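You operate a simulated robot arm through the tools that you are given. There is no shell and no other tool.

Carry out the task below with a simulated two-armed robot. There is one attempt and no reset: what you move stays moved.

TASK
Wind bobbin 27 full from the purple cone on the bench winder.
Fine: cone on, then hold its thread; when it is full switch off, then put it in the green bobbin tray.

The check looks at the end state, three seconds after you hand in, the way a careful person would. Anything else that was tipped, shoved, dropped, spilled or broken makes it a failure.

THE ROBOT
Two 7-joint arms with fingered hands on one trunk that stands fixed in place. Base frame: the origin is at the foot of the trunk, x ahead of it, y to its left, z up; the work surface is at about z = 78. Lengths are in cm, angles in rad, forces in N, time in s.
The left shoulder is at [8, 19.7, 151.6], the right one opposite. With the tool pointing down near the work surface each hand reaches from about 10 to 66 cm from the base axis, measured 20 degrees to its own side. Payload 4 kg a hand.
Tool frame (each hand has its own): the origin (TCP) lies between the finger pads and is the grasp point; the fingertips stand 2.6 cm ahead of it; z points along the fingers, y is the line along which they close. The gripper opens to 13.2 cm; its body begins 7.3 cm behind the TCP. The gripper is a hand of 4 fingers: y runs from the thumb to the fingers, the wrist lies at [0, 0, -23.9] in the tool frame, and closing takes about 1.5 s.
Orientation is that of the tool frame in the base frame, as [roll, pitch, yaw] about the fixed x, y, z axes, in that order (R = Rz(yaw) Ry(pitch) Rx(roll)). With the fingers straight down and closing along the base's y, the tool's x points along the base's -x, its y along +y and its z along -z.

THE INTERFACE
- The arms move only by the tool jog_arm. It takes "left_motion", "right_motion" or both (then of equal length, played together; a hand with none holds still); each is a list of rows, each a list of 7 numbers: the shift along the tool's x, y, z in cm, then the turn, a rotation vector about the tool's x, y, z in rad, then the opening in per cent of the stroke, from 0 (shut) to 100 (fully open). In form: [[tx, ty, tz, rx, ry, rz, grip], ...]. A call has 1 to 20 rows; each row is the pose to reach, as a shift and turn from the pose commanded when the call began, along the tool's axes at that moment. Each row takes 0.2 s and may step no farther than 5 cm and 0.15 rad from the row before; otherwise, or with a gripper value out of range, the whole call is refused. A pose out of reach is approached as far as the arm can. The call stops where the force on the tool passes 50 N (or 10 N more than at its start, if that is more) or the arm is blocked; 0.2 s more then pass. Each finger travels about 7.2 cm/s and halts on what it meets, pressing with about 29 N; the grip force reading is that of the motor and also rises with nothing between the fingers. The clock runs only during rows and for 0.2 s after the last one: add rows that repeat a pose to give the fingers time. It gives the time, the measured TCP pose, the force on the tool (base axes), the opening and the grip force at its end, in the units of the frame above (readings bear some noise), with the torque about the TCP (base axes, N m) and any sound that the robot's microphone picked up.
- Cameras (640 x 400 px; columns grow to the right, rows downward): "scene" is now at [10.27, 0.98, 166.78]; the picture's right is [0.15, -0.99, 0.00], its down [-0.81, -0.12, -0.58] and it looks along [0.57, 0.09, -0.82] (base axes); focal length 350 px, centre (320, 200). "left" rides on the left gripper at [-6.8, 0.2, -9.7] in its tool frame; the picture's right is [-0.02, -1.00, 0.00], its down [0.82, -0.02, -0.58] and it looks along [0.58, -0.01, 0.82] (tool axes); focal length 270 px, centre (320, 200). "right" rides on the right gripper at [6.8, 0.2, -9.7] in its tool frame; the picture's right is [-0.03, 1.00, 0.00], its down [-0.82, -0.02, -0.58] and it looks along [-0.58, -0.01, 0.82] (tool axes); focal length 270 px, centre (320, 200).
- get_image(camera): a new picture of that camera. No time passes.
- lift_body(by): slides the trunk up (or, below 0, down) by that many cm; the arms and the scene camera ride with it, the base frame stays. It gives what a move gives, with no picture.
- preshape(shape, hand): the hand has 4 fingers and takes this shape, open, in about a second: jaw (thumb against the fingers, like two jaws); tri (thumb and two fingers); tip (a fingertip pinch); poke (one finger out to press); point (the index stretched); flat (the hand flat); cup (the hand cupped); fist (a fist). The gripper value then closes the fingers along that shape, each until it touches; the sizes above hold for jaw. It gives what a move gives, with no picture.
- head_to(pan, tilt): turns the head with the scene camera to pan (to the left, within 1.501 rad either way) and tilt (down, from -0.506 to 1.204), counted from straight ahead of the robot. It gives what a move gives.
- point_at(camera, pixels): for up to 12 pixels [column, row] of the newest picture of that camera ("zoom" is the newest enlarged one), the place [x, y, z] in the base frame of the surface seen there, good to about 0.3 cm. No time passes.
- inspect(camera, box): a new picture of the part [left, top, right, bottom] of that camera's present view, enlarged. No time passes.
- close_job(): hands the job in; it is judged then, once.

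Open the grippers and draw the arms clear of the work before you hand the job in, unless the task says otherwise.

The tools are called after "Call:" as name(argument=value, ...) on one line, values as JSON. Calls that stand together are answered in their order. jog_arm: Moves the arms, as the interface text tells. Its arguments: {"type":"object","properties":{"left_motion":{"type":"array"},"right_motion":{"type":"array"}},"required":[]} The other tools are called the same way: lift_body (by) moves the trunk up or down; preshape (shape, hand) gives the hand a shape; head_to (pan, tilt) turns the head that bears the scene camera; get_image (camera) takes a picture; point_at (camera, pixels) gives the place of the surface under pixels of a picture; inspect (camera, box) takes an enlarged picture of a part of a camera's view; close_job () hands the job in.

At the start:

```text
time_s: 0.0
left_eef_pos: [35.75, 14.96, 108.1]
left_tcp_rot: [3.141, 0.0, 3.141]
left_wrist_force: [0.1, 0.1, 0.8]
left_moment: [0.0, 0.0, -0.01]
left_opening: 13.2
left_grip_force: 0.0
left_shape: jaw
right_eef_pos: [36.04, -14.17, 108.13]
right_tcp_rot: [-3.142, 0.0, 3.14]
right_wrist_force: [0.1, -0.1, -0.8]
right_moment: [0.01, 0.0, 0.0]
right_opening: 13.21
right_grip_force: 0.1
right_shape: jaw
trunk travel left (down, up): [-82.6, 1.4]
head pan, tilt (commanded): [0.154, 0.955]
```

scene: 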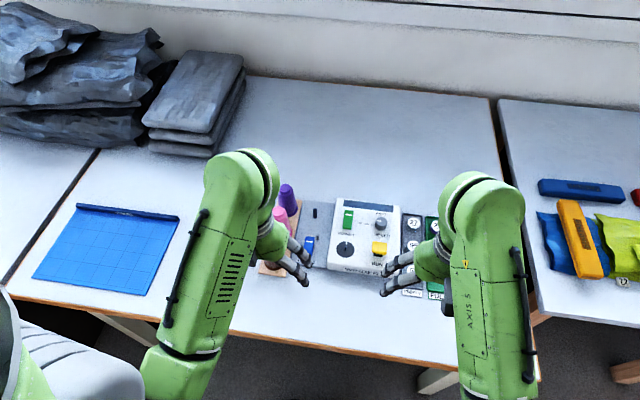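
right: 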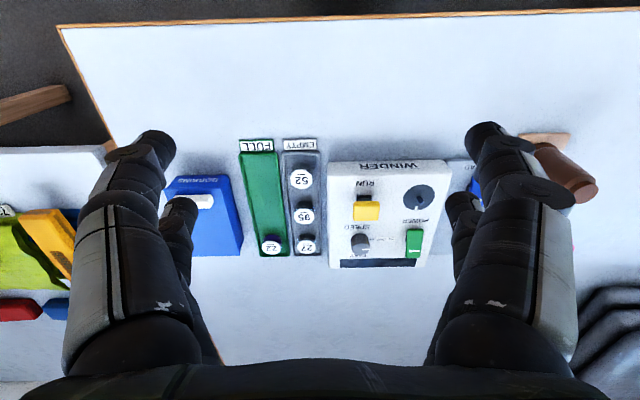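
left: 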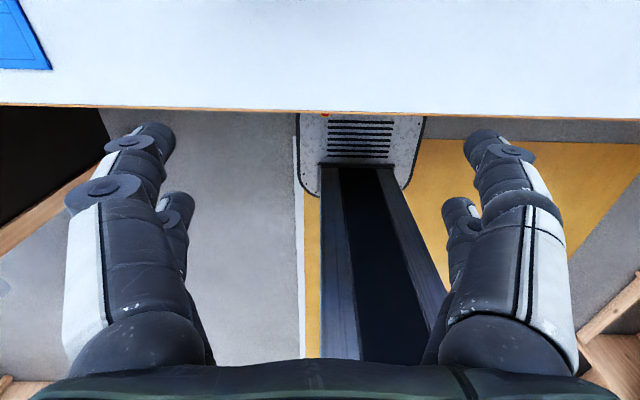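

The first pictures show the winder in the middle (around scene 365,235), with the cones at its left and the trays at its right. I'll enlarge the scene view to read the details.

Call:
inspect(camera="scene", box=[240, 170, 480, 320])

Call:
inspect(camera="right", box=[140, 120, 600, 300])

```text
2.67 times, centred on (360, 245) of scene
```

zoom: 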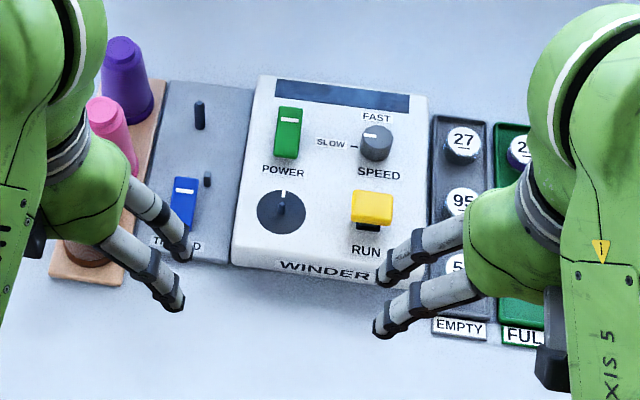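

```text
1.39 times, centred on (370, 210) of right
```

zoom: 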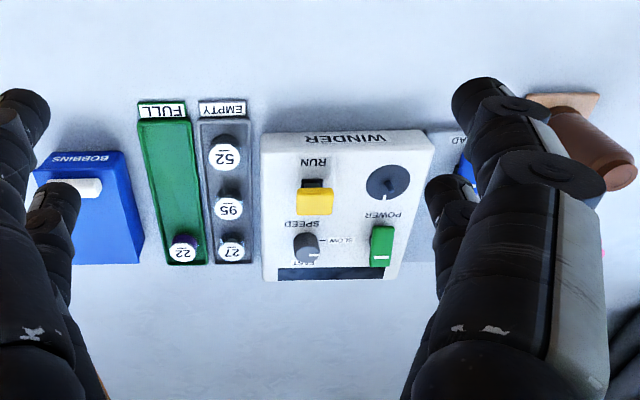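

The arms hide the spindle, the cones and the trays. I'll draw both hands back and outward to see the bench.

Call:
jog_arm(left_motion=[[2, 4, 0, 0, 0, 0, 100], [4, 8, 0, 0, 0, 0, 100], [6, 12, 0, 0, 0, 0, 100], [8, 16, 0, 0, 0, 0, 100], [9, 20, 0, 0, 0, 0, 100], [9, 20, 0, 0, 0, 0, 100]], right_motion=[[2, -4, 0, 0, 0, 0, 100], [4, -8, 0, 0, 0, 0, 100], [6, -12, 0, 0, 0, 0, 100], [8, -16, 0, 0, 0, 0, 100], [9, -20, 0, 0, 0, 0, 100], [9, -20, 0, 0, 0, 0, 100]])

Call:
get_image(camera="scene")

Call:
inspect(camera="scene", box=[250, 160, 410, 320])

Call:
inspect(camera="scene", box=[370, 160, 530, 320])

```text
time_s: 0.9
left_eef_pos: [32.29, 22.74, 106.36]
left_tcp_rot: [3.139, 0.003, 2.915]
left_wrist_force: [-0.3, -0.8, 0.1]
left_moment: [-0.02, 0.04, 0.03]
left_opening: 13.22
left_grip_force: 0.1
left_shape: jaw
left hand out of reach, approached as far as the arm can: row 3, 4
right_eef_pos: [31.64, -22.54, 108.35]
right_tcp_rot: [-3.133, 0.022, -2.902]
right_wrist_force: [0.5, 0.4, 0.2]
right_moment: [0.01, 0.01, 0.0]
right_opening: 13.15
right_grip_force: 0.2
right_shape: jaw
trunk travel left (down, up): [-82.6, 1.4]
head pan, tilt (commanded): [0.154, 0.955]
stopped in row 4 (left hand): the arm was blocked; the commanded pose is now the measured one
```

```text
taken
```

scene: 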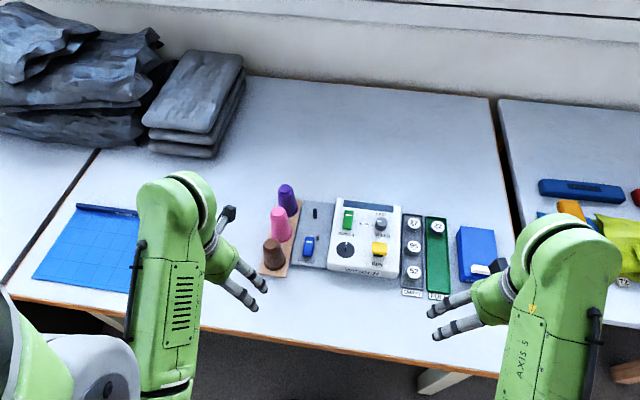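

```text
2.50 times, centred on (330, 240) of scene
```

zoom: 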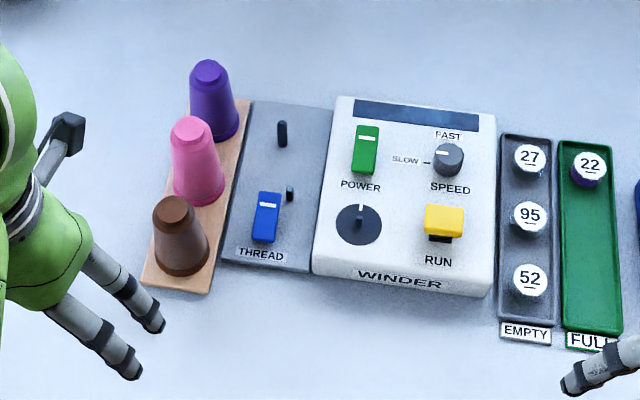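

```text
2.50 times, centred on (450, 240) of scene
```

zoom: 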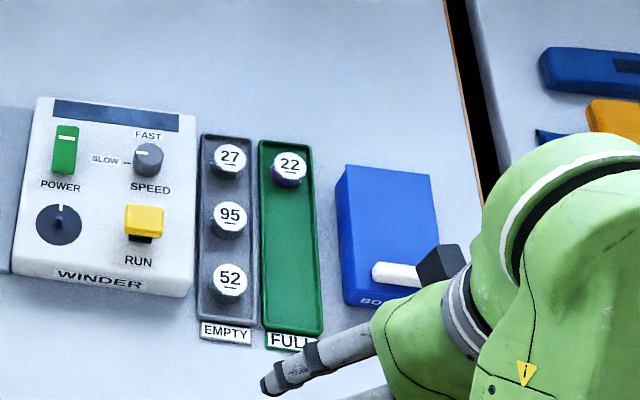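

The view is clearer now: empties 27/95/52 in the grey tray, green FULL tray with 22, winder with POWER, SPEED, RUN and a bobbin disc, and a plate with a cone peg and THREAD lever. I'll zoom into each part for detail.

Call:
inspect(camera="scene", box=[325, 190, 405, 285])

Call:
inspect(camera="scene", box=[255, 175, 345, 285])

Call:
point_at(camera="scene", pixels=[[287, 188], [281, 213], [273, 243], [315, 210], [309, 243], [316, 236], [345, 249], [348, 217], [380, 222], [380, 248], [412, 222], [436, 227]])

```text
4.21 times, centred on (365, 238) of scene
```

zoom: 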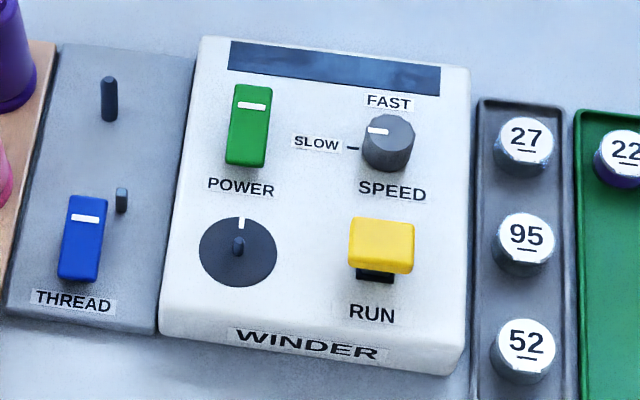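

```text
3.64 times, centred on (300, 230) of scene
```

zoom: 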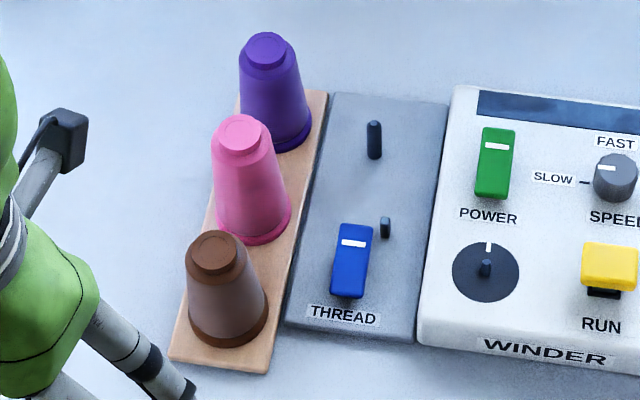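

```text
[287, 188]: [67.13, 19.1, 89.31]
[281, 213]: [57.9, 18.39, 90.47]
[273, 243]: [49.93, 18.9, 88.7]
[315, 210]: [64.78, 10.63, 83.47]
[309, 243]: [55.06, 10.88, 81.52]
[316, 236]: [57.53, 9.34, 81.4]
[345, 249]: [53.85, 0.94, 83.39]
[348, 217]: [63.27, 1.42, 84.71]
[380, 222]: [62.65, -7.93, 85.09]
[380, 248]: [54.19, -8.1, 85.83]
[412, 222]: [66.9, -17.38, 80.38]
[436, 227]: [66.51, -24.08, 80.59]
```

The knob mark points to SLOW, display is dark, so power looks off. I'll measure the cone, peg and thread lever from the newest zoom.

Call:
point_at(camera="zoom", pixels=[[266, 42], [250, 68], [284, 66], [272, 100], [280, 147], [309, 125], [374, 124], [374, 155], [385, 219], [384, 236], [352, 230], [348, 290]])

Call:
point_at(camera="zoom", pixels=[[400, 200], [485, 262], [485, 272], [460, 270], [512, 270], [485, 245], [485, 296], [496, 135], [492, 192], [440, 150], [300, 180], [612, 160]])

Call:
inspect(camera="scene", box=[365, 195, 455, 305])

```text
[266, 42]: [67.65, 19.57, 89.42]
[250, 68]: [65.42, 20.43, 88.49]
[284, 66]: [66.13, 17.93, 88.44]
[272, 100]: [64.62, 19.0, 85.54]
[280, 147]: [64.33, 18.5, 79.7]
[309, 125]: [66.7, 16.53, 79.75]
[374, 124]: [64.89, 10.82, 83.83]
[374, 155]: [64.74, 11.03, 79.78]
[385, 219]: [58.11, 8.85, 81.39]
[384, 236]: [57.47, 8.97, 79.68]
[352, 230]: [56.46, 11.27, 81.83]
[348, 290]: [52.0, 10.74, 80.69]
```

```text
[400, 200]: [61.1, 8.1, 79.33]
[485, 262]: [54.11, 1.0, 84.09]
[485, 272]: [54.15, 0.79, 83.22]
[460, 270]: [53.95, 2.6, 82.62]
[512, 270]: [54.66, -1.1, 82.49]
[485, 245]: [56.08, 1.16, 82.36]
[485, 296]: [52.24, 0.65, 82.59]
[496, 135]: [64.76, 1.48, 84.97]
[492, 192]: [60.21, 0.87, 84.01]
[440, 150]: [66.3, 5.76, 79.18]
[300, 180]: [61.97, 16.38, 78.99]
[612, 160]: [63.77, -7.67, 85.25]
```

```text
3.64 times, centred on (410, 250) of scene
```

zoom: 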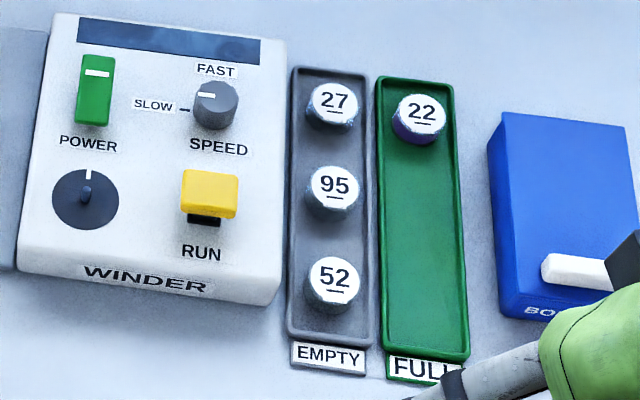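

Now I'll measure the trays and bobbins from the newest zoom.

Call:
point_at(camera="zoom", pixels=[[335, 97], [314, 103], [357, 103], [335, 85], [335, 120], [335, 132], [418, 108], [418, 140], [334, 180], [333, 272], [316, 145], [366, 145]])

Call:
point_at(camera="zoom", pixels=[[425, 200], [430, 300], [385, 200], [459, 200], [412, 79], [428, 355], [209, 192], [205, 220], [209, 179], [208, 208], [560, 200], [570, 270]])

```text
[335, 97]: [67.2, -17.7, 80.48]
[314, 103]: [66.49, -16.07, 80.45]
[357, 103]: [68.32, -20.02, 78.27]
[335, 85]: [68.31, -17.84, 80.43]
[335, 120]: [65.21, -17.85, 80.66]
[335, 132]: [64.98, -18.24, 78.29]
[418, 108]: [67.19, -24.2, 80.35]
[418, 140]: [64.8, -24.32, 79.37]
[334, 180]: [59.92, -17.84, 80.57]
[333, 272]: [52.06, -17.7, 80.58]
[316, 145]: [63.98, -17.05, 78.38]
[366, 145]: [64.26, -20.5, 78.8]
```

```text
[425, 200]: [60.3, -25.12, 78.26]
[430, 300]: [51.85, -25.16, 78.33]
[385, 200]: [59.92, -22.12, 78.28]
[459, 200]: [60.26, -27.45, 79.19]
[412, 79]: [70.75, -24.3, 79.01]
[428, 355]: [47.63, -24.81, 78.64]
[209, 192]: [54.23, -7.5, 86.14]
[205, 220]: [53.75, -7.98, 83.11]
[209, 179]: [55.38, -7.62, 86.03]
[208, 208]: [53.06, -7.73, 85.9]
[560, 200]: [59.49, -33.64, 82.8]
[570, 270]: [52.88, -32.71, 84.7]
```

Bobbin 27 (about 67,-17.9) and the purple cone (66.5,19) lie near 69 cm from the axis, past the stated 66 cm reach. Lowering the trunk brings the shoulders nearer to the bench height and extends the reach; the hands at z≈107 stay well above everything.

Call:
lift_body(by=-18)

Call:
get_image(camera="scene")

```text
time_s: 2.9
left_eef_pos: [32.01, 22.61, 88.33]
left_tcp_rot: [3.141, 0.001, 2.914]
left_wrist_force: [0.9, 0.3, -0.2]
left_moment: [0.0, 0.02, 0.0]
left_opening: 13.17
left_grip_force: 0.1
left_shape: jaw
right_eef_pos: [31.47, -22.54, 90.22]
right_tcp_rot: [-3.136, 0.023, -2.901]
right_wrist_force: [-0.1, -1.2, 0.5]
right_moment: [0.01, -0.04, -0.04]
right_opening: 13.19
right_grip_force: 0.1
right_shape: jaw
trunk travel left (down, up): [-64.6, 19.4]
head pan, tilt (commanded): [0.154, 0.955]
```

```text
taken
```

scene: 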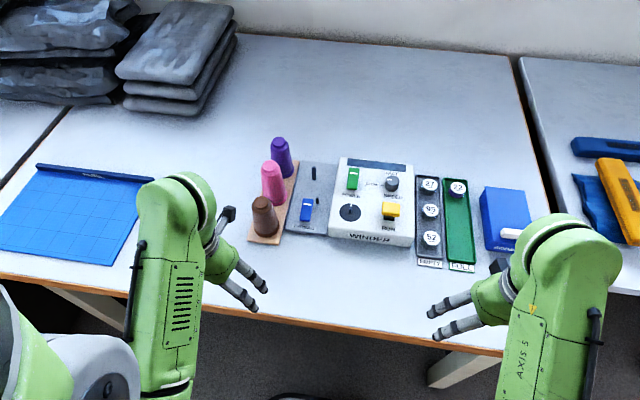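

The trunk is down and all is in place. I'll give the right hand the fingertip-pinch shape and look at it, since the bobbins stand close together.

Call:
preshape(shape="tip", hand="right")

Call:
get_image(camera="right")

Call:
inspect(camera="scene", box=[400, 240, 560, 350])

```text
time_s: 3.8
left_eef_pos: [32.03, 22.74, 88.14]
left_tcp_rot: [3.139, 0.001, 2.915]
left_wrist_force: [-0.3, -0.3, -0.3]
left_moment: [0.01, 0.02, 0.01]
left_opening: 13.19
left_grip_force: 0.0
left_shape: jaw
right_eef_pos: [31.5, -22.61, 90.12]
right_tcp_rot: [-3.134, 0.022, -2.9]
right_wrist_force: [0.4, 0.4, 0.2]
right_moment: [0.04, 0.0, -0.02]
right_opening: 13.19
right_grip_force: 0.0
right_shape: tip
trunk travel left (down, up): [-64.6, 19.4]
head pan, tilt (commanded): [0.154, 0.955]
```

```text
taken
```

right: 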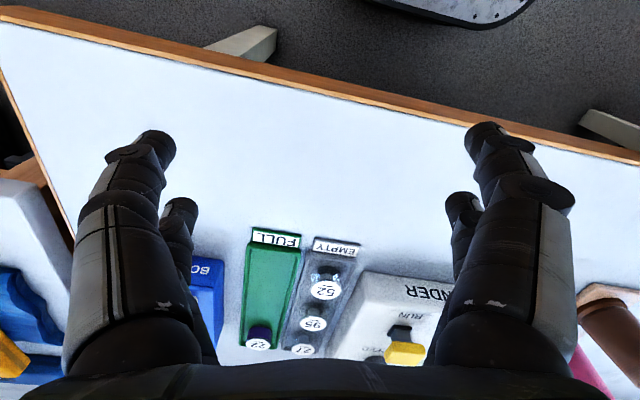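

```text
3.64 times, centred on (480, 295) of scene
```

zoom: 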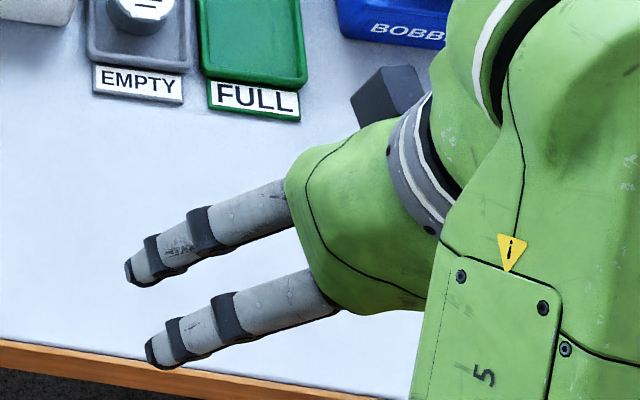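

The tip shape looks like the jaw while open. I'll close the right hand to about 35% in the air to see how the fingers come together.

Call:
jog_arm(right_motion=[[0, 0, 0, 0, 0, 0, 35], [0, 0, 0, 0, 0, 0, 35], [0, 0, 0, 0, 0, 0, 35], [0, 0, 0, 0, 0, 0, 35], [0, 0, 0, 0, 0, 0, 35], [0, 0, 0, 0, 0, 0, 35]])

Call:
get_image(camera="right")

Call:
inspect(camera="scene", box=[400, 240, 560, 350])

```text
time_s: 5.2
left_eef_pos: [32.03, 22.7, 88.32]
left_tcp_rot: [3.139, 0.001, 2.914]
left_wrist_force: [0.0, 0.1, -0.3]
left_moment: [-0.04, -0.01, -0.01]
left_opening: 13.17
left_grip_force: 0.2
left_shape: jaw
right_eef_pos: [31.59, -22.7, 90.13]
right_tcp_rot: [-3.136, 0.021, -2.9]
right_wrist_force: [-0.2, 1.3, 0.3]
right_moment: [-0.01, 0.01, 0.0]
right_opening: 4.65
right_grip_force: 0.1
right_shape: tip
trunk travel left (down, up): [-64.6, 19.4]
head pan, tilt (commanded): [0.154, 0.955]
```

```text
taken
```

right: 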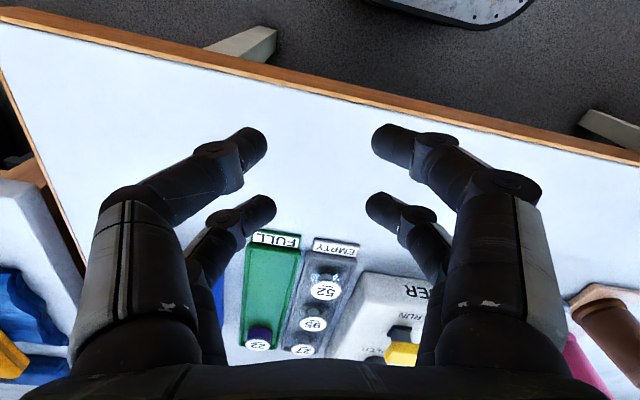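

```text
3.64 times, centred on (480, 295) of scene
```

zoom: 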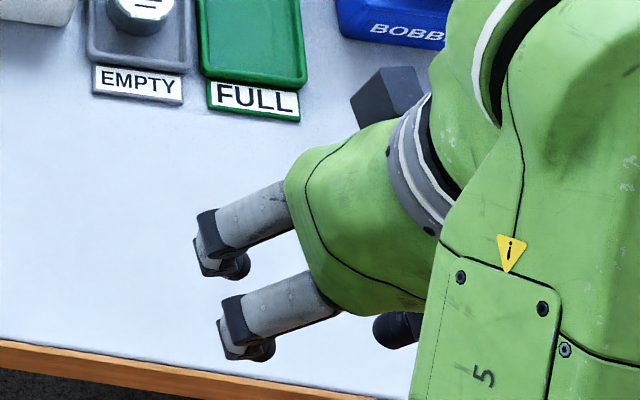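

In the tip shape all four fingertips (two per side) curl to face each other. I'll compare with the jaw and tri shapes the same way before choosing.

Call:
preshape(shape="tri", hand="right")

Call:
jog_arm(right_motion=[[0, 0, 0, 0, 0, 0, 30], [0, 0, 0, 0, 0, 0, 30], [0, 0, 0, 0, 0, 0, 30], [0, 0, 0, 0, 0, 0, 30], [0, 0, 0, 0, 0, 0, 30], [0, 0, 0, 0, 0, 0, 30]])

Call:
get_image(camera="right")

Call:
preshape(shape="jaw", hand="right")

Call:
jog_arm(right_motion=[[0, 0, 0, 0, 0, 0, 30], [0, 0, 0, 0, 0, 0, 30], [0, 0, 0, 0, 0, 0, 30], [0, 0, 0, 0, 0, 0, 30], [0, 0, 0, 0, 0, 0, 30], [0, 0, 0, 0, 0, 0, 30]])

Call:
get_image(camera="right")

Call:
inspect(camera="scene", box=[400, 240, 560, 350])

```text
time_s: 6.1
left_eef_pos: [31.87, 22.66, 88.19]
left_tcp_rot: [-3.141, 0.001, 2.913]
left_wrist_force: [-0.2, -0.8, -0.5]
left_moment: [0.0, 0.01, -0.02]
left_opening: 13.2
left_grip_force: 0.0
left_shape: jaw
right_eef_pos: [31.46, -22.6, 90.26]
right_tcp_rot: [-3.134, 0.022, -2.902]
right_wrist_force: [-0.2, 0.1, -0.4]
right_moment: [0.04, 0.01, -0.01]
right_opening: 13.2
right_grip_force: 0.1
right_shape: tri
trunk travel left (down, up): [-64.6, 19.4]
head pan, tilt (commanded): [0.154, 0.955]
```

```text
time_s: 7.5
left_eef_pos: [31.99, 22.71, 88.31]
left_tcp_rot: [3.141, -0.001, 2.914]
left_wrist_force: [0.0, 0.1, 0.3]
left_moment: [-0.03, 0.0, 0.03]
left_opening: 13.17
left_grip_force: 0.1
left_shape: jaw
right_eef_pos: [31.5, -22.61, 90.24]
right_tcp_rot: [-3.135, 0.021, -2.901]
right_wrist_force: [-1.3, -0.3, -0.1]
right_moment: [0.0, -0.01, 0.0]
right_opening: 4.0
right_grip_force: 0.1
right_shape: tri
trunk travel left (down, up): [-64.6, 19.4]
head pan, tilt (commanded): [0.154, 0.955]
```

```text
taken
```

right: 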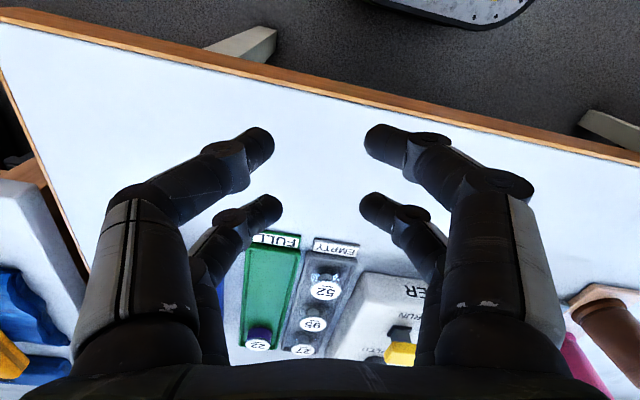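

```text
time_s: 8.4
left_eef_pos: [31.9, 22.71, 88.17]
left_tcp_rot: [-3.141, -0.001, 2.914]
left_wrist_force: [-0.2, 0.2, -0.1]
left_moment: [-0.02, 0.05, -0.02]
left_opening: 13.2
left_grip_force: 0.0
left_shape: jaw
right_eef_pos: [31.5, -22.62, 90.27]
right_tcp_rot: [-3.137, 0.021, -2.901]
right_wrist_force: [0.0, 0.6, -0.2]
right_moment: [0.0, -0.01, 0.01]
right_opening: 13.18
right_grip_force: 0.1
right_shape: jaw
trunk travel left (down, up): [-64.6, 19.4]
head pan, tilt (commanded): [0.154, 0.955]
```

```text
time_s: 9.8
left_eef_pos: [31.95, 22.7, 88.35]
left_tcp_rot: [3.141, -0.001, 2.914]
left_wrist_force: [0.2, 0.1, -1.0]
left_moment: [-0.02, 0.01, -0.01]
left_opening: 13.21
left_grip_force: 0.1
left_shape: jaw
right_eef_pos: [31.38, -22.57, 90.2]
right_tcp_rot: [-3.136, 0.022, -2.902]
right_wrist_force: [0.0, 0.9, -0.3]
right_moment: [0.02, 0.0, 0.0]
right_opening: 3.99
right_grip_force: 0.0
right_shape: jaw
trunk travel left (down, up): [-64.6, 19.4]
head pan, tilt (commanded): [0.154, 0.955]
```

```text
taken
```

right: 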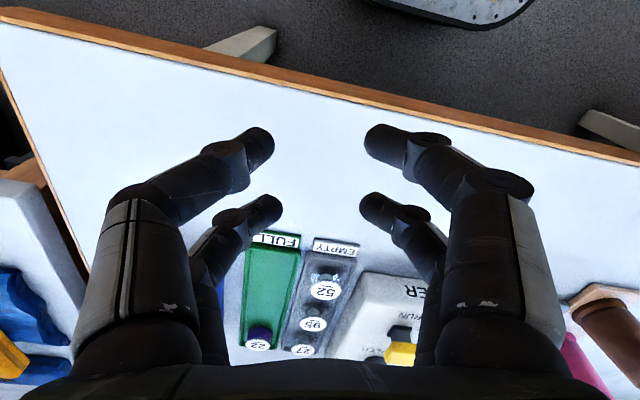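

```text
3.64 times, centred on (480, 295) of scene
```

zoom: 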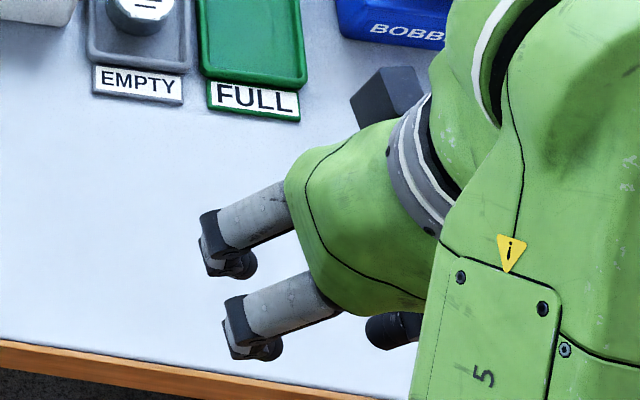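

All three shapes look alike: paired fingertips closing along y, tips about 2 cm apart in x on either side. For the cone I'll use the left hand; first I zoom on the cone and peg to fix their axes.

Call:
inspect(camera="scene", box=[240, 125, 340, 245])

Call:
point_at(camera="zoom", pixels=[[222, 58], [202, 58], [241, 57], [196, 72], [248, 70], [204, 110], [262, 105], [207, 140], [268, 138], [232, 70], [236, 120], [238, 165]])

Call:
point_at(camera="zoom", pixels=[[365, 138], [365, 150], [366, 175], [360, 150], [370, 150], [376, 228], [374, 245], [340, 235], [340, 262], [334, 300], [340, 218], [400, 180]])

```text
3.33 times, centred on (290, 185) of scene
```

zoom: 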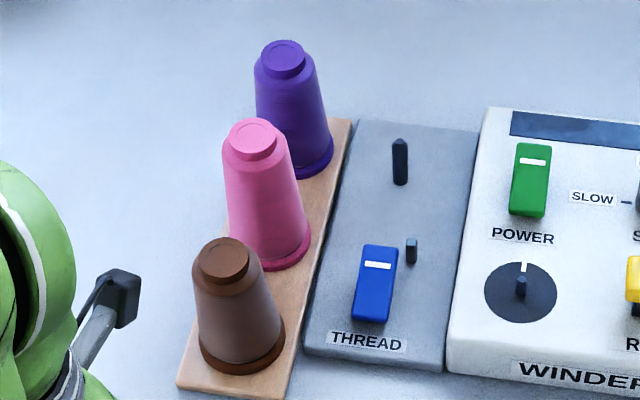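

```text
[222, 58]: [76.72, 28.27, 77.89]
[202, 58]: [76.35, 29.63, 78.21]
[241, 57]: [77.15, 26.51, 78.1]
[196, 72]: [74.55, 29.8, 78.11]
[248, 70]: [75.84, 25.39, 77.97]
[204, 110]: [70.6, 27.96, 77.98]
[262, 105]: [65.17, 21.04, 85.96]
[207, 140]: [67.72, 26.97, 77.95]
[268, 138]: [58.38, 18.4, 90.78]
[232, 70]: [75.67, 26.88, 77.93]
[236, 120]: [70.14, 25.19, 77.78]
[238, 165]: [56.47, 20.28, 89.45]
```

```text
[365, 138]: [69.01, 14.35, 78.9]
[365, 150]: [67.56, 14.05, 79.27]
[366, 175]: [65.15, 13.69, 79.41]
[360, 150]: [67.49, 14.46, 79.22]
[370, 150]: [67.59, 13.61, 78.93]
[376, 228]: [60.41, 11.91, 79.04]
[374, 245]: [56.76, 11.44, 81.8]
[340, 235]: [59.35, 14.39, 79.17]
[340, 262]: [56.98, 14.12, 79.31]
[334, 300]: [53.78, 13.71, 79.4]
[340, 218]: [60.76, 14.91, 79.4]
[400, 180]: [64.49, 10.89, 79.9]
```

The pixel guesses were off; the purple cone is at zoom (285,55)–(333,170) and the peg at (400,140–185). I'll measure there.

Call:
point_at(camera="zoom", pixels=[[285, 58], [267, 57], [303, 55], [259, 77], [312, 74], [287, 80], [263, 105], [322, 108], [295, 105], [300, 140], [331, 150], [330, 165]])

Call:
point_at(camera="zoom", pixels=[[400, 143], [400, 160], [400, 182], [412, 243], [411, 262], [375, 252], [372, 280], [371, 312], [379, 266], [521, 278], [521, 296], [487, 293]])

```text
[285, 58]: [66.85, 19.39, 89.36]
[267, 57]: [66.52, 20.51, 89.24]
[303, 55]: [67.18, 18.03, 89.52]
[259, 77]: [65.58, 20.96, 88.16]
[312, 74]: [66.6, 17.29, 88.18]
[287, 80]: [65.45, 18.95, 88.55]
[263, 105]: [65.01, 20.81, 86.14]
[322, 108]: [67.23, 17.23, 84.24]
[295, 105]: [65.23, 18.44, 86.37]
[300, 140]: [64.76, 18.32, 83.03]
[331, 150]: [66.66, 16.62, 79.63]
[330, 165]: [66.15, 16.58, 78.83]
```

```text
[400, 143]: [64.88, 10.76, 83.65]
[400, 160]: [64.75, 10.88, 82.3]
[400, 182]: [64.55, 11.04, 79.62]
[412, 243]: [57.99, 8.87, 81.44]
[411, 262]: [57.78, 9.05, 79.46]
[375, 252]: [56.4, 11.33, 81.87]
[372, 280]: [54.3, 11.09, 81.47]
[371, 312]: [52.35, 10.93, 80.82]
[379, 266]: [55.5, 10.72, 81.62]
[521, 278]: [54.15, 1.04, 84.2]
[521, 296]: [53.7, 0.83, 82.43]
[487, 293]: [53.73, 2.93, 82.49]
```

Cone axis ≈ (66.85, 19.1), top at 89.4; peg axis ≈ (65.1, 11.0), top 83.7. I'll raise the left hand and square its yaw first; right hand stays.

Call:
jog_arm(left_motion=[[0, 0, -3, 0, 0, -0.06, 100], [0, 0, -6, 0, 0, -0.12, 100], [0, 0, -9, 0, 0, -0.18, 100], [0, 0, -12, 0, 0, -0.228, 100], [0, 0, -12, 0, 0, -0.228, 100]])

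```text
time_s: 11.0
left_eef_pos: [32.37, 22.84, 91.46]
left_tcp_rot: [3.14, 0.003, 3.12]
left_wrist_force: [0.9, -0.1, -0.5]
left_moment: [0.01, 0.0, -0.01]
left_opening: 13.21
left_grip_force: 0.1
left_shape: jaw
left hand out of reach, approached as far as the arm can: row 1, 2, 3, 4, 5
right_eef_pos: [31.4, -22.64, 90.23]
right_tcp_rot: [-3.135, 0.023, -2.901]
right_wrist_force: [0.4, 0.0, -0.6]
right_moment: [-0.01, 0.0, 0.02]
right_opening: 3.99
right_grip_force: 0.0
right_shape: jaw
trunk travel left (down, up): [-64.6, 19.4]
head pan, tilt (commanded): [0.154, 0.955]
```

At x≈32 the arm is folded too far to rise above 91.5. I'll move it forward 9 cm toward x≈41 (still short of the brown cone at x≈47) and rise there.

Call:
jog_arm(left_motion=[[-3, 0, 0, 0, 0, 0, 100], [-6, 0, -1, 0, 0, 0, 100], [-9, 0, -2, 0, 0, 0, 100], [-9, 0, -2, 0, 0, 0, 100]])

```text
time_s: 12.0
left_eef_pos: [41.74, 24.62, 91.65]
left_tcp_rot: [3.14, 0.003, -3.135]
left_wrist_force: [0.2, -0.2, -0.4]
left_moment: [0.03, 0.01, 0.02]
left_opening: 13.2
left_grip_force: 0.0
left_shape: jaw
left hand out of reach, approached as far as the arm can: row 1, 2, 3, 4
right_eef_pos: [31.42, -22.59, 90.19]
right_tcp_rot: [-3.135, 0.019, -2.901]
right_wrist_force: [-0.1, 0.1, -0.4]
right_moment: [-0.01, -0.03, 0.02]
right_opening: 3.98
right_grip_force: 0.1
right_shape: jaw
trunk travel left (down, up): [-64.6, 19.4]
head pan, tilt (commanded): [0.154, 0.955]
```

The trunk is too low now: the hand cannot rise above ~92 with the fingers down. I'll bring the trunk back up by 9 cm, which still keeps the far targets within about 70 cm of the shoulder.

Call:
lift_body(by=9)

Call:
get_image(camera="scene")

```text
time_s: 13.3
left_eef_pos: [41.84, 24.64, 100.76]
left_tcp_rot: [3.141, 0.001, -3.136]
left_wrist_force: [0.1, -0.2, -1.0]
left_moment: [-0.01, 0.02, -0.02]
left_opening: 13.21
left_grip_force: 0.1
left_shape: jaw
right_eef_pos: [31.29, -22.57, 99.21]
right_tcp_rot: [-3.134, 0.019, -2.9]
right_wrist_force: [0.5, 0.2, -0.9]
right_moment: [-0.01, 0.0, -0.01]
right_opening: 4.01
right_grip_force: 0.1
right_shape: jaw
trunk travel left (down, up): [-73.6, 10.4]
head pan, tilt (commanded): [0.154, 0.955]
```

```text
taken
```

scene: 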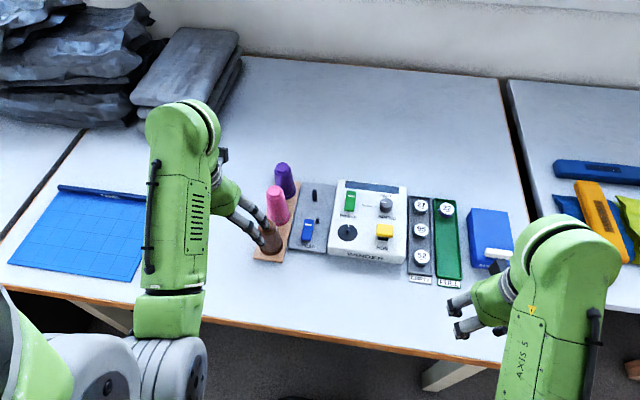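

The left hand is now at z≈100.8, high over the cones. I'll hold still for one row to see whether the commanded pose is still flagged out of reach.

Call:
jog_arm(left_motion=[[0, 0, 0, 0, 0, 0, 100], [0, 0, 2, 0, 0, 0, 100]])

```text
time_s: 13.9
left_eef_pos: [41.71, 24.43, 98.52]
left_tcp_rot: [-3.141, 0.003, -3.135]
left_wrist_force: [0.0, -0.3, 0.3]
left_moment: [0.03, 0.0, 0.01]
left_opening: 13.16
left_grip_force: 0.0
left_shape: jaw
right_eef_pos: [31.41, -22.51, 99.15]
right_tcp_rot: [-3.136, 0.018, -2.899]
right_wrist_force: [0.5, 0.0, 0.2]
right_moment: [0.03, 0.01, -0.01]
right_opening: 3.99
right_grip_force: 0.1
right_shape: jaw
trunk travel left (down, up): [-73.6, 10.4]
head pan, tilt (commanded): [0.154, 0.955]
```

The commanded pose follows the reached one. Now I carry the open left hand over the purple cone axis (66.85, 19.1), staying at z≈98.

Call:
jog_arm(left_motion=[[-3.5, -0.75, 0, 0, 0, 0, 100], [-7, -1.5, 0, 0, 0, 0, 100], [-10.5, -2.25, 0, 0, 0, 0, 100], [-14, -3, 0, 0, 0, 0, 100], [-17.5, -3.8, 0, 0, 0, 0, 100], [-21, -4.5, 0, 0, 0, 0, 100], [-25.1, -5.4, 0, 0, 0, 0, 100], [-25.1, -5.4, 0, 0, 0, 0, 100]])

Call:
get_image(camera="left")

Call:
get_image(camera="scene")

```text
time_s: 15.7
left_eef_pos: [66.84, 19.29, 98.62]
left_tcp_rot: [-3.142, 0.004, -3.137]
left_wrist_force: [0.5, 0.4, 0.6]
left_moment: [0.0, -0.02, 0.03]
left_opening: 13.21
left_grip_force: 0.1
left_shape: jaw
right_eef_pos: [31.5, -22.52, 99.25]
right_tcp_rot: [-3.135, 0.024, -2.9]
right_wrist_force: [-0.3, -0.1, -0.2]
right_moment: [0.0, 0.03, 0.02]
right_opening: 3.98
right_grip_force: 0.1
right_shape: jaw
trunk travel left (down, up): [-73.6, 10.4]
head pan, tilt (commanded): [0.154, 0.955]
```

```text
taken
```

left: 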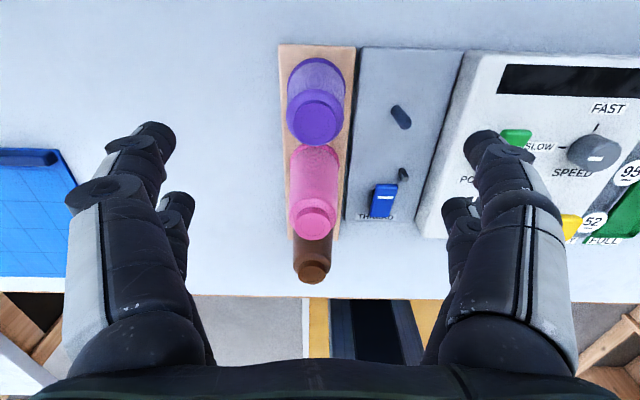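

```text
taken
```

scene: 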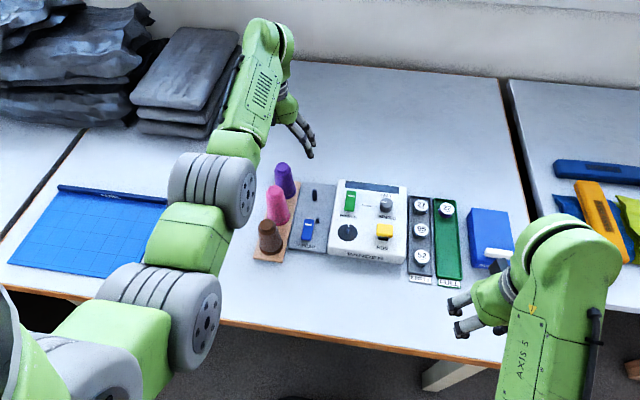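

The left camera looks down on cone and peg. I measure the cone's top rim, base and the peg from here.

Call:
point_at(camera="left", pixels=[[318, 122], [293, 122], [343, 122], [318, 100], [318, 143], [316, 62], [289, 95], [345, 90], [395, 110], [407, 124], [401, 117], [383, 190]])

Call:
inspect(camera="left", box=[270, 40, 430, 240])

```text
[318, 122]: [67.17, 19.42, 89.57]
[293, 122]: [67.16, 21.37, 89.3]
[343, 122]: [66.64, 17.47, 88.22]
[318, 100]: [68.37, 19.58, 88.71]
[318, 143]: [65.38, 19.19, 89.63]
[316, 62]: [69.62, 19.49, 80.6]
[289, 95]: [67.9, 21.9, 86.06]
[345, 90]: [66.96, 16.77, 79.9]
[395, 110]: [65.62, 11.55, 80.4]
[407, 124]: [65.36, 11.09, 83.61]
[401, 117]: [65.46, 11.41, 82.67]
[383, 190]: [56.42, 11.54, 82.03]
```

```text
2.00 times, centred on (350, 140) of left
```

zoom: 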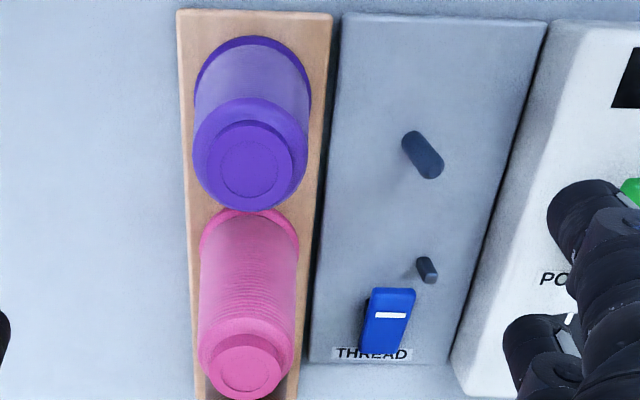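

I'll measure the rim of the cone's top face and the peg top from this zoom.

Call:
point_at(camera="zoom", pixels=[[210, 163], [290, 163], [249, 126], [249, 203], [249, 163], [430, 168], [423, 155], [412, 140], [437, 165], [424, 172], [428, 275], [423, 262]])

```text
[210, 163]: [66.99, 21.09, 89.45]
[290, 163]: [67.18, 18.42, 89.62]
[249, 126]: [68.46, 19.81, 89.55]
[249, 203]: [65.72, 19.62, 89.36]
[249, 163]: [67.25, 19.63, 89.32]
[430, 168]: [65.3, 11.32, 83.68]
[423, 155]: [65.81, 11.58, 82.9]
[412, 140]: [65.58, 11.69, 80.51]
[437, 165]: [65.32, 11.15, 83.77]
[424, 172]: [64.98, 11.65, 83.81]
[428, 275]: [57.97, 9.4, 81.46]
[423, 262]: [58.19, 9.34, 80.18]
```

Cone top centre reads about (67.1, 19.6) here and (66.85, 19.2) in the scene view; I take (67.0, 19.5). I narrow the hand to 60% first so the fingers clear the peg, then descend to z≈86.2.

Call:
jog_arm(left_motion=[[-0.15, 0.2, 0, 0, 0, 0, 60], [-0.15, 0.2, 0, 0, 0, 0, 60], [-0.15, 0.2, 0, 0, 0, 0, 60], [-0.15, 0.2, 2, 0, 0, 0, 60], [-0.15, 0.2, 4, 0, 0, 0, 60], [-0.15, 0.2, 6, 0, 0, 0, 60], [-0.15, 0.2, 8, 0, 0, 0, 60], [-0.15, 0.2, 10, 0, 0, 0, 60], [-0.15, 0.2, 11.2, 0, 0, 0, 60], [-0.15, 0.2, 12.4, 0, 0, 0, 60], [-0.15, 0.2, 12.4, 0, 0, 0, 60]])

Call:
get_image(camera="left")

Call:
inspect(camera="scene", box=[240, 100, 360, 260])

```text
time_s: 18.1
left_eef_pos: [67.02, 19.54, 86.33]
left_tcp_rot: [3.14, 0.0, -3.136]
left_wrist_force: [-0.7, -0.1, 0.0]
left_moment: [0.01, -0.01, 0.02]
left_opening: 7.97
left_grip_force: 0.0
left_shape: jaw
right_eef_pos: [31.6, -22.66, 99.24]
right_tcp_rot: [-3.136, 0.022, -2.902]
right_wrist_force: [0.3, 0.3, -0.2]
right_moment: [0.0, 0.0, 0.01]
right_opening: 4.01
right_grip_force: 0.0
right_shape: jaw
trunk travel left (down, up): [-73.6, 10.4]
head pan, tilt (commanded): [0.154, 0.955]
```

```text
taken
```

left: 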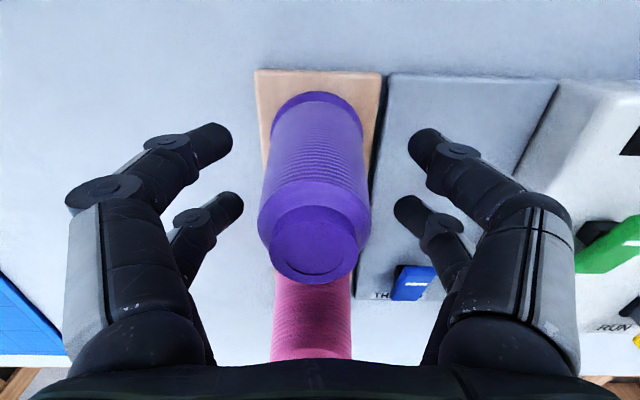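

```text
2.50 times, centred on (300, 180) of scene
```

zoom: 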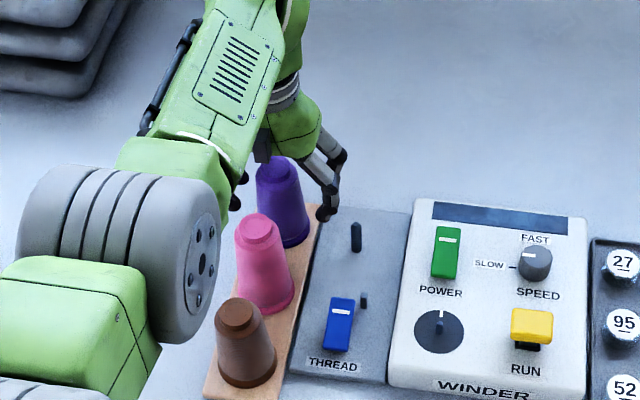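

Cone sits centred between the fingers (cols 262–370, tips at 232 and 408). Closing on it.

Call:
jog_arm(left_motion=[[0, 0, 0, 0, 0, 0, 45], [0, 0, 0, 0, 0, 0, 35], [0, 0, 0, 0, 0, 0, 25], [0, 0, 0, 0, 0, 0, 15], [0, 0, 0, 0, 0, 0, 10], [0, 0, 0, 0, 0, 0, 10]])

Call:
get_image(camera="left")

```text
time_s: 19.5
left_eef_pos: [66.92, 19.35, 86.33]
left_tcp_rot: [3.141, 0.003, -3.136]
left_wrist_force: [0.6, -0.5, 0.2]
left_moment: [0.02, 0.0, -0.01]
left_opening: 2.93
left_grip_force: 29.2
left_shape: jaw
right_eef_pos: [31.46, -22.53, 99.15]
right_tcp_rot: [-3.134, 0.02, -2.902]
right_wrist_force: [0.5, -1.1, -0.2]
right_moment: [-0.01, 0.02, 0.0]
right_opening: 3.99
right_grip_force: 0.0
right_shape: jaw
trunk travel left (down, up): [-73.6, 10.4]
head pan, tilt (commanded): [0.154, 0.955]
```

```text
taken
```

left: 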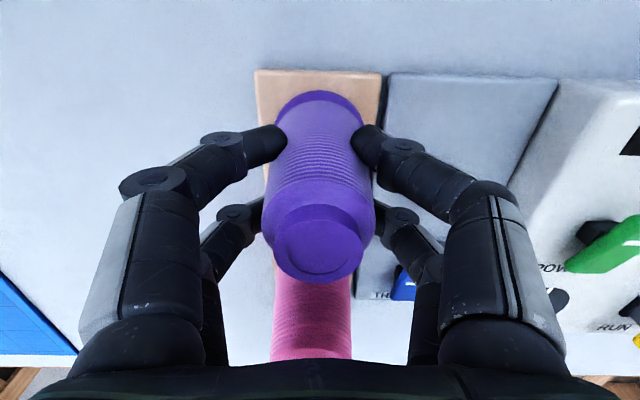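

Gripped at 2.9 cm with 29 N. I lift straight up 6 cm and check that the cone follows.

Call:
jog_arm(left_motion=[[0, 0, -1, 0, 0, 0, 10], [0, 0, -2, 0, 0, 0, 10], [0, 0, -3.5, 0, 0, 0, 10], [0, 0, -5, 0, 0, 0, 10], [0, 0, -6.3, 0, 0, 0, 10], [0, 0, -6.3, 0, 0, 0, 10]])

Call:
get_image(camera="left")

Call:
inspect(camera="scene", box=[240, 100, 360, 260])

```text
time_s: 20.9
left_eef_pos: [67.13, 19.47, 92.23]
left_tcp_rot: [3.139, 0.001, -3.135]
left_wrist_force: [-0.5, 0.1, -1.4]
left_moment: [-0.01, 0.0, -0.04]
left_opening: 2.93
left_grip_force: 29.4
left_shape: jaw
right_eef_pos: [31.47, -22.69, 99.15]
right_tcp_rot: [-3.135, 0.021, -2.9]
right_wrist_force: [0.3, 0.2, -1.0]
right_moment: [-0.02, 0.0, -0.01]
right_opening: 3.98
right_grip_force: 0.0
right_shape: jaw
trunk travel left (down, up): [-73.6, 10.4]
head pan, tilt (commanded): [0.154, 0.955]
```

```text
taken
```

left: 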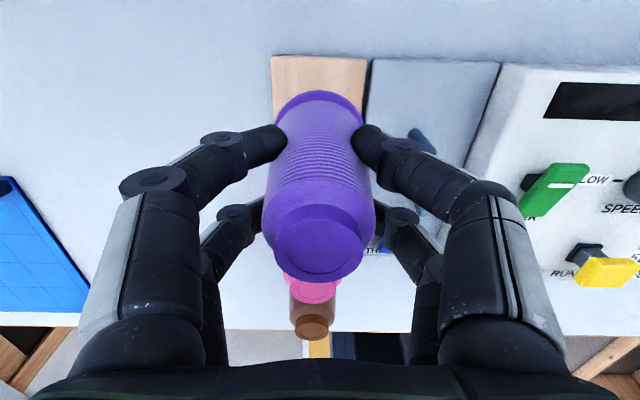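

```text
2.50 times, centred on (300, 180) of scene
```

zoom: 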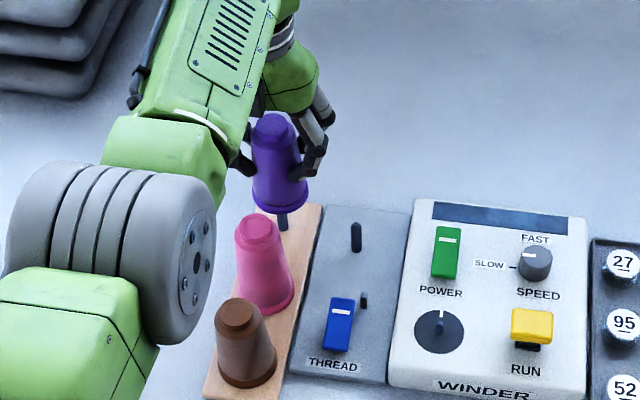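

The cone follows, and its storage peg shows beneath it at zoom (284,222). I compare that peg with the winder peg at (356,237) to get the exact shift.

Call:
point_at(camera="zoom", pixels=[[284, 216], [284, 222], [284, 228], [356, 224], [356, 230], [356, 237], [356, 243], [356, 249], [270, 205], [295, 208], [280, 150], [275, 122]])

Call:
inspect(camera="scene", box=[320, 150, 330, 220])

```text
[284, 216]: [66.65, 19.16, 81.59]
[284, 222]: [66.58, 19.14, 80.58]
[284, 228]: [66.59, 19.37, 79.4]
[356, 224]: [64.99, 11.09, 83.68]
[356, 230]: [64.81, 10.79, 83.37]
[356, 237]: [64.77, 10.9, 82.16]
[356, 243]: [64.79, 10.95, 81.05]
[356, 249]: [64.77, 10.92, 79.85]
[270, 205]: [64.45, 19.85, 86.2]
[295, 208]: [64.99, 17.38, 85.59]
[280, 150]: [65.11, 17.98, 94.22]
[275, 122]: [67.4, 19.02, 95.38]
```

```text
5.71 times, centred on (325, 185) of scene
```

zoom: 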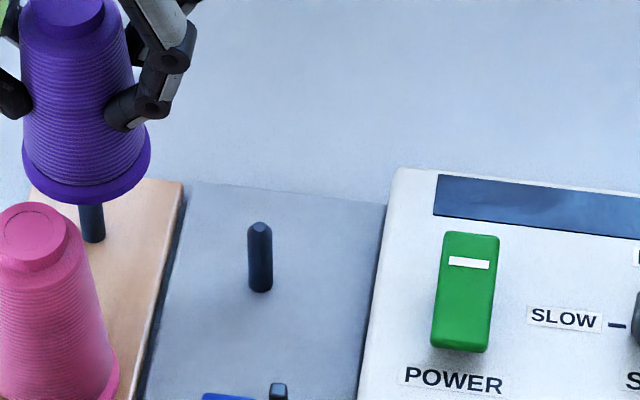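

The storage peg and winder peg differ by (-1.8, -8.3). I move the lifted cone by exactly that, keeping height.

Call:
jog_arm(left_motion=[[0.45, -2, -0.3, 0, 0, 0, 10], [0.9, -4, -0.3, 0, 0, 0, 10], [1.4, -6, -0.3, 0, 0, 0, 10], [1.85, -8.3, -0.3, 0, 0, 0, 10], [1.85, -8.3, -0.3, 0, 0, 0, 10]])

Call:
get_image(camera="left")

Call:
inspect(camera="scene", box=[290, 150, 350, 220])

```text
time_s: 22.1
left_eef_pos: [64.95, 11.08, 92.69]
left_tcp_rot: [3.141, 0.002, -3.136]
left_wrist_force: [-0.4, -0.9, -1.8]
left_moment: [-0.05, -0.02, 0.02]
left_opening: 2.94
left_grip_force: 28.4
left_shape: jaw
right_eef_pos: [31.48, -22.5, 99.3]
right_tcp_rot: [-3.135, 0.02, -2.902]
right_wrist_force: [0.1, 0.2, 0.9]
right_moment: [-0.01, -0.02, -0.04]
right_opening: 3.98
right_grip_force: 0.0
right_shape: jaw
trunk travel left (down, up): [-73.6, 10.4]
head pan, tilt (commanded): [0.154, 0.955]
```

```text
taken
```

left: 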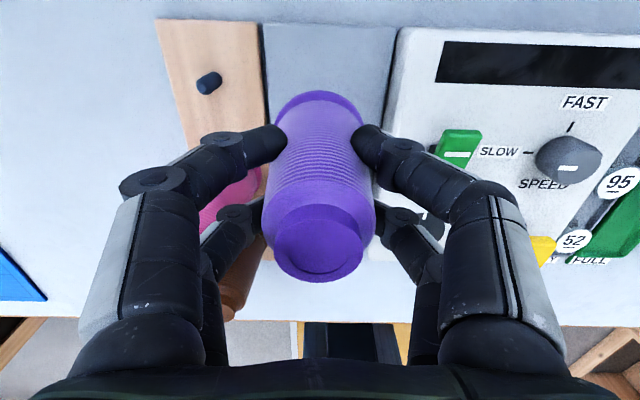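

```text
5.71 times, centred on (320, 185) of scene
```

zoom: 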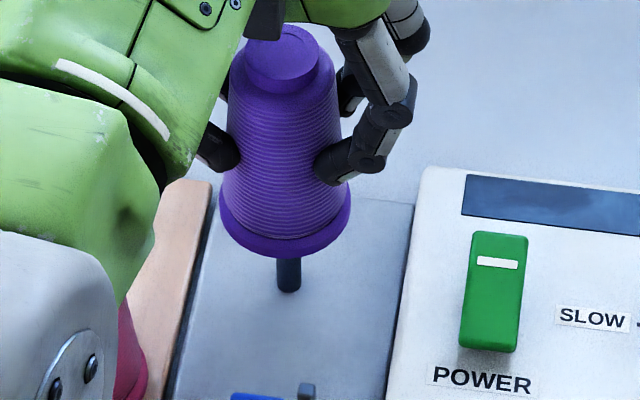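

The cone hangs right above the peg (peg col 289, cone ring centre ~285), matching how it left the storage peg. I lower it about 6 cm.

Call:
jog_arm(left_motion=[[0, 0, 1, 0, 0, 0, 10], [0, 0, 2, 0, 0, 0, 10], [0, 0, 2.7, 0, 0, 0, 10], [0, 0, 3.4, 0, 0, 0, 10], [0, 0, 4.1, 0, 0, 0, 10], [0, 0, 4.8, 0, 0, 0, 10], [0, 0, 5.4, 0, 0, 0, 10], [0, 0, 5.9, 0, 0, 0, 10], [0, 0, 6.2, 0, 0, 0, 10], [0, 0, 6.2, 0, 0, 0, 10]])

Call:
inspect(camera="scene", box=[290, 150, 350, 220])

```text
time_s: 24.3
left_eef_pos: [65.33, 11.1, 86.77]
left_tcp_rot: [3.139, 0.002, -3.136]
left_wrist_force: [-0.5, 0.2, -1.8]
left_moment: [-0.01, 0.02, 0.01]
left_opening: 2.9
left_grip_force: 29.2
left_shape: jaw
right_eef_pos: [31.47, -22.61, 99.21]
right_tcp_rot: [-3.136, 0.021, -2.902]
right_wrist_force: [-0.3, -0.8, 0.9]
right_moment: [0.02, 0.0, -0.02]
right_opening: 3.98
right_grip_force: 0.1
right_shape: jaw
trunk travel left (down, up): [-73.6, 10.4]
head pan, tilt (commanded): [0.154, 0.955]
```

```text
5.71 times, centred on (320, 185) of scene
```

zoom: 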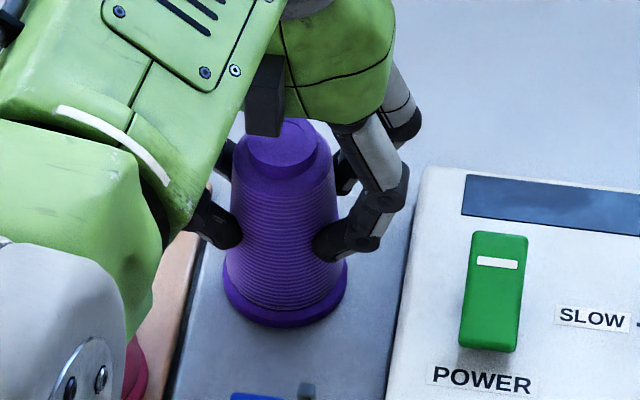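

No contact force so far, so the peg has entered the cone. I go down in small steps until it seats.

Call:
jog_arm(left_motion=[[0, 0, 0.2, 0, 0, 0, 10], [0, 0, 0.4, 0, 0, 0, 10], [0, 0, 0.5, 0, 0, 0, 10], [0, 0, 0.5, 0, 0, 0, 10]])

```text
time_s: 25.3
left_eef_pos: [65.33, 11.29, 86.42]
left_tcp_rot: [3.14, 0.006, -3.137]
left_wrist_force: [1.7, 3.2, 12.3]
left_moment: [0.09, 0.0, -0.05]
left_opening: 2.95
left_grip_force: 28.6
left_shape: jaw
right_eef_pos: [31.41, -22.67, 99.24]
right_tcp_rot: [-3.136, 0.022, -2.901]
right_wrist_force: [-0.2, -1.3, 0.9]
right_moment: [0.02, 0.0, -0.01]
right_opening: 4.0
right_grip_force: 0.1
right_shape: jaw
trunk travel left (down, up): [-73.6, 10.4]
head pan, tilt (commanded): [0.154, 0.955]
```

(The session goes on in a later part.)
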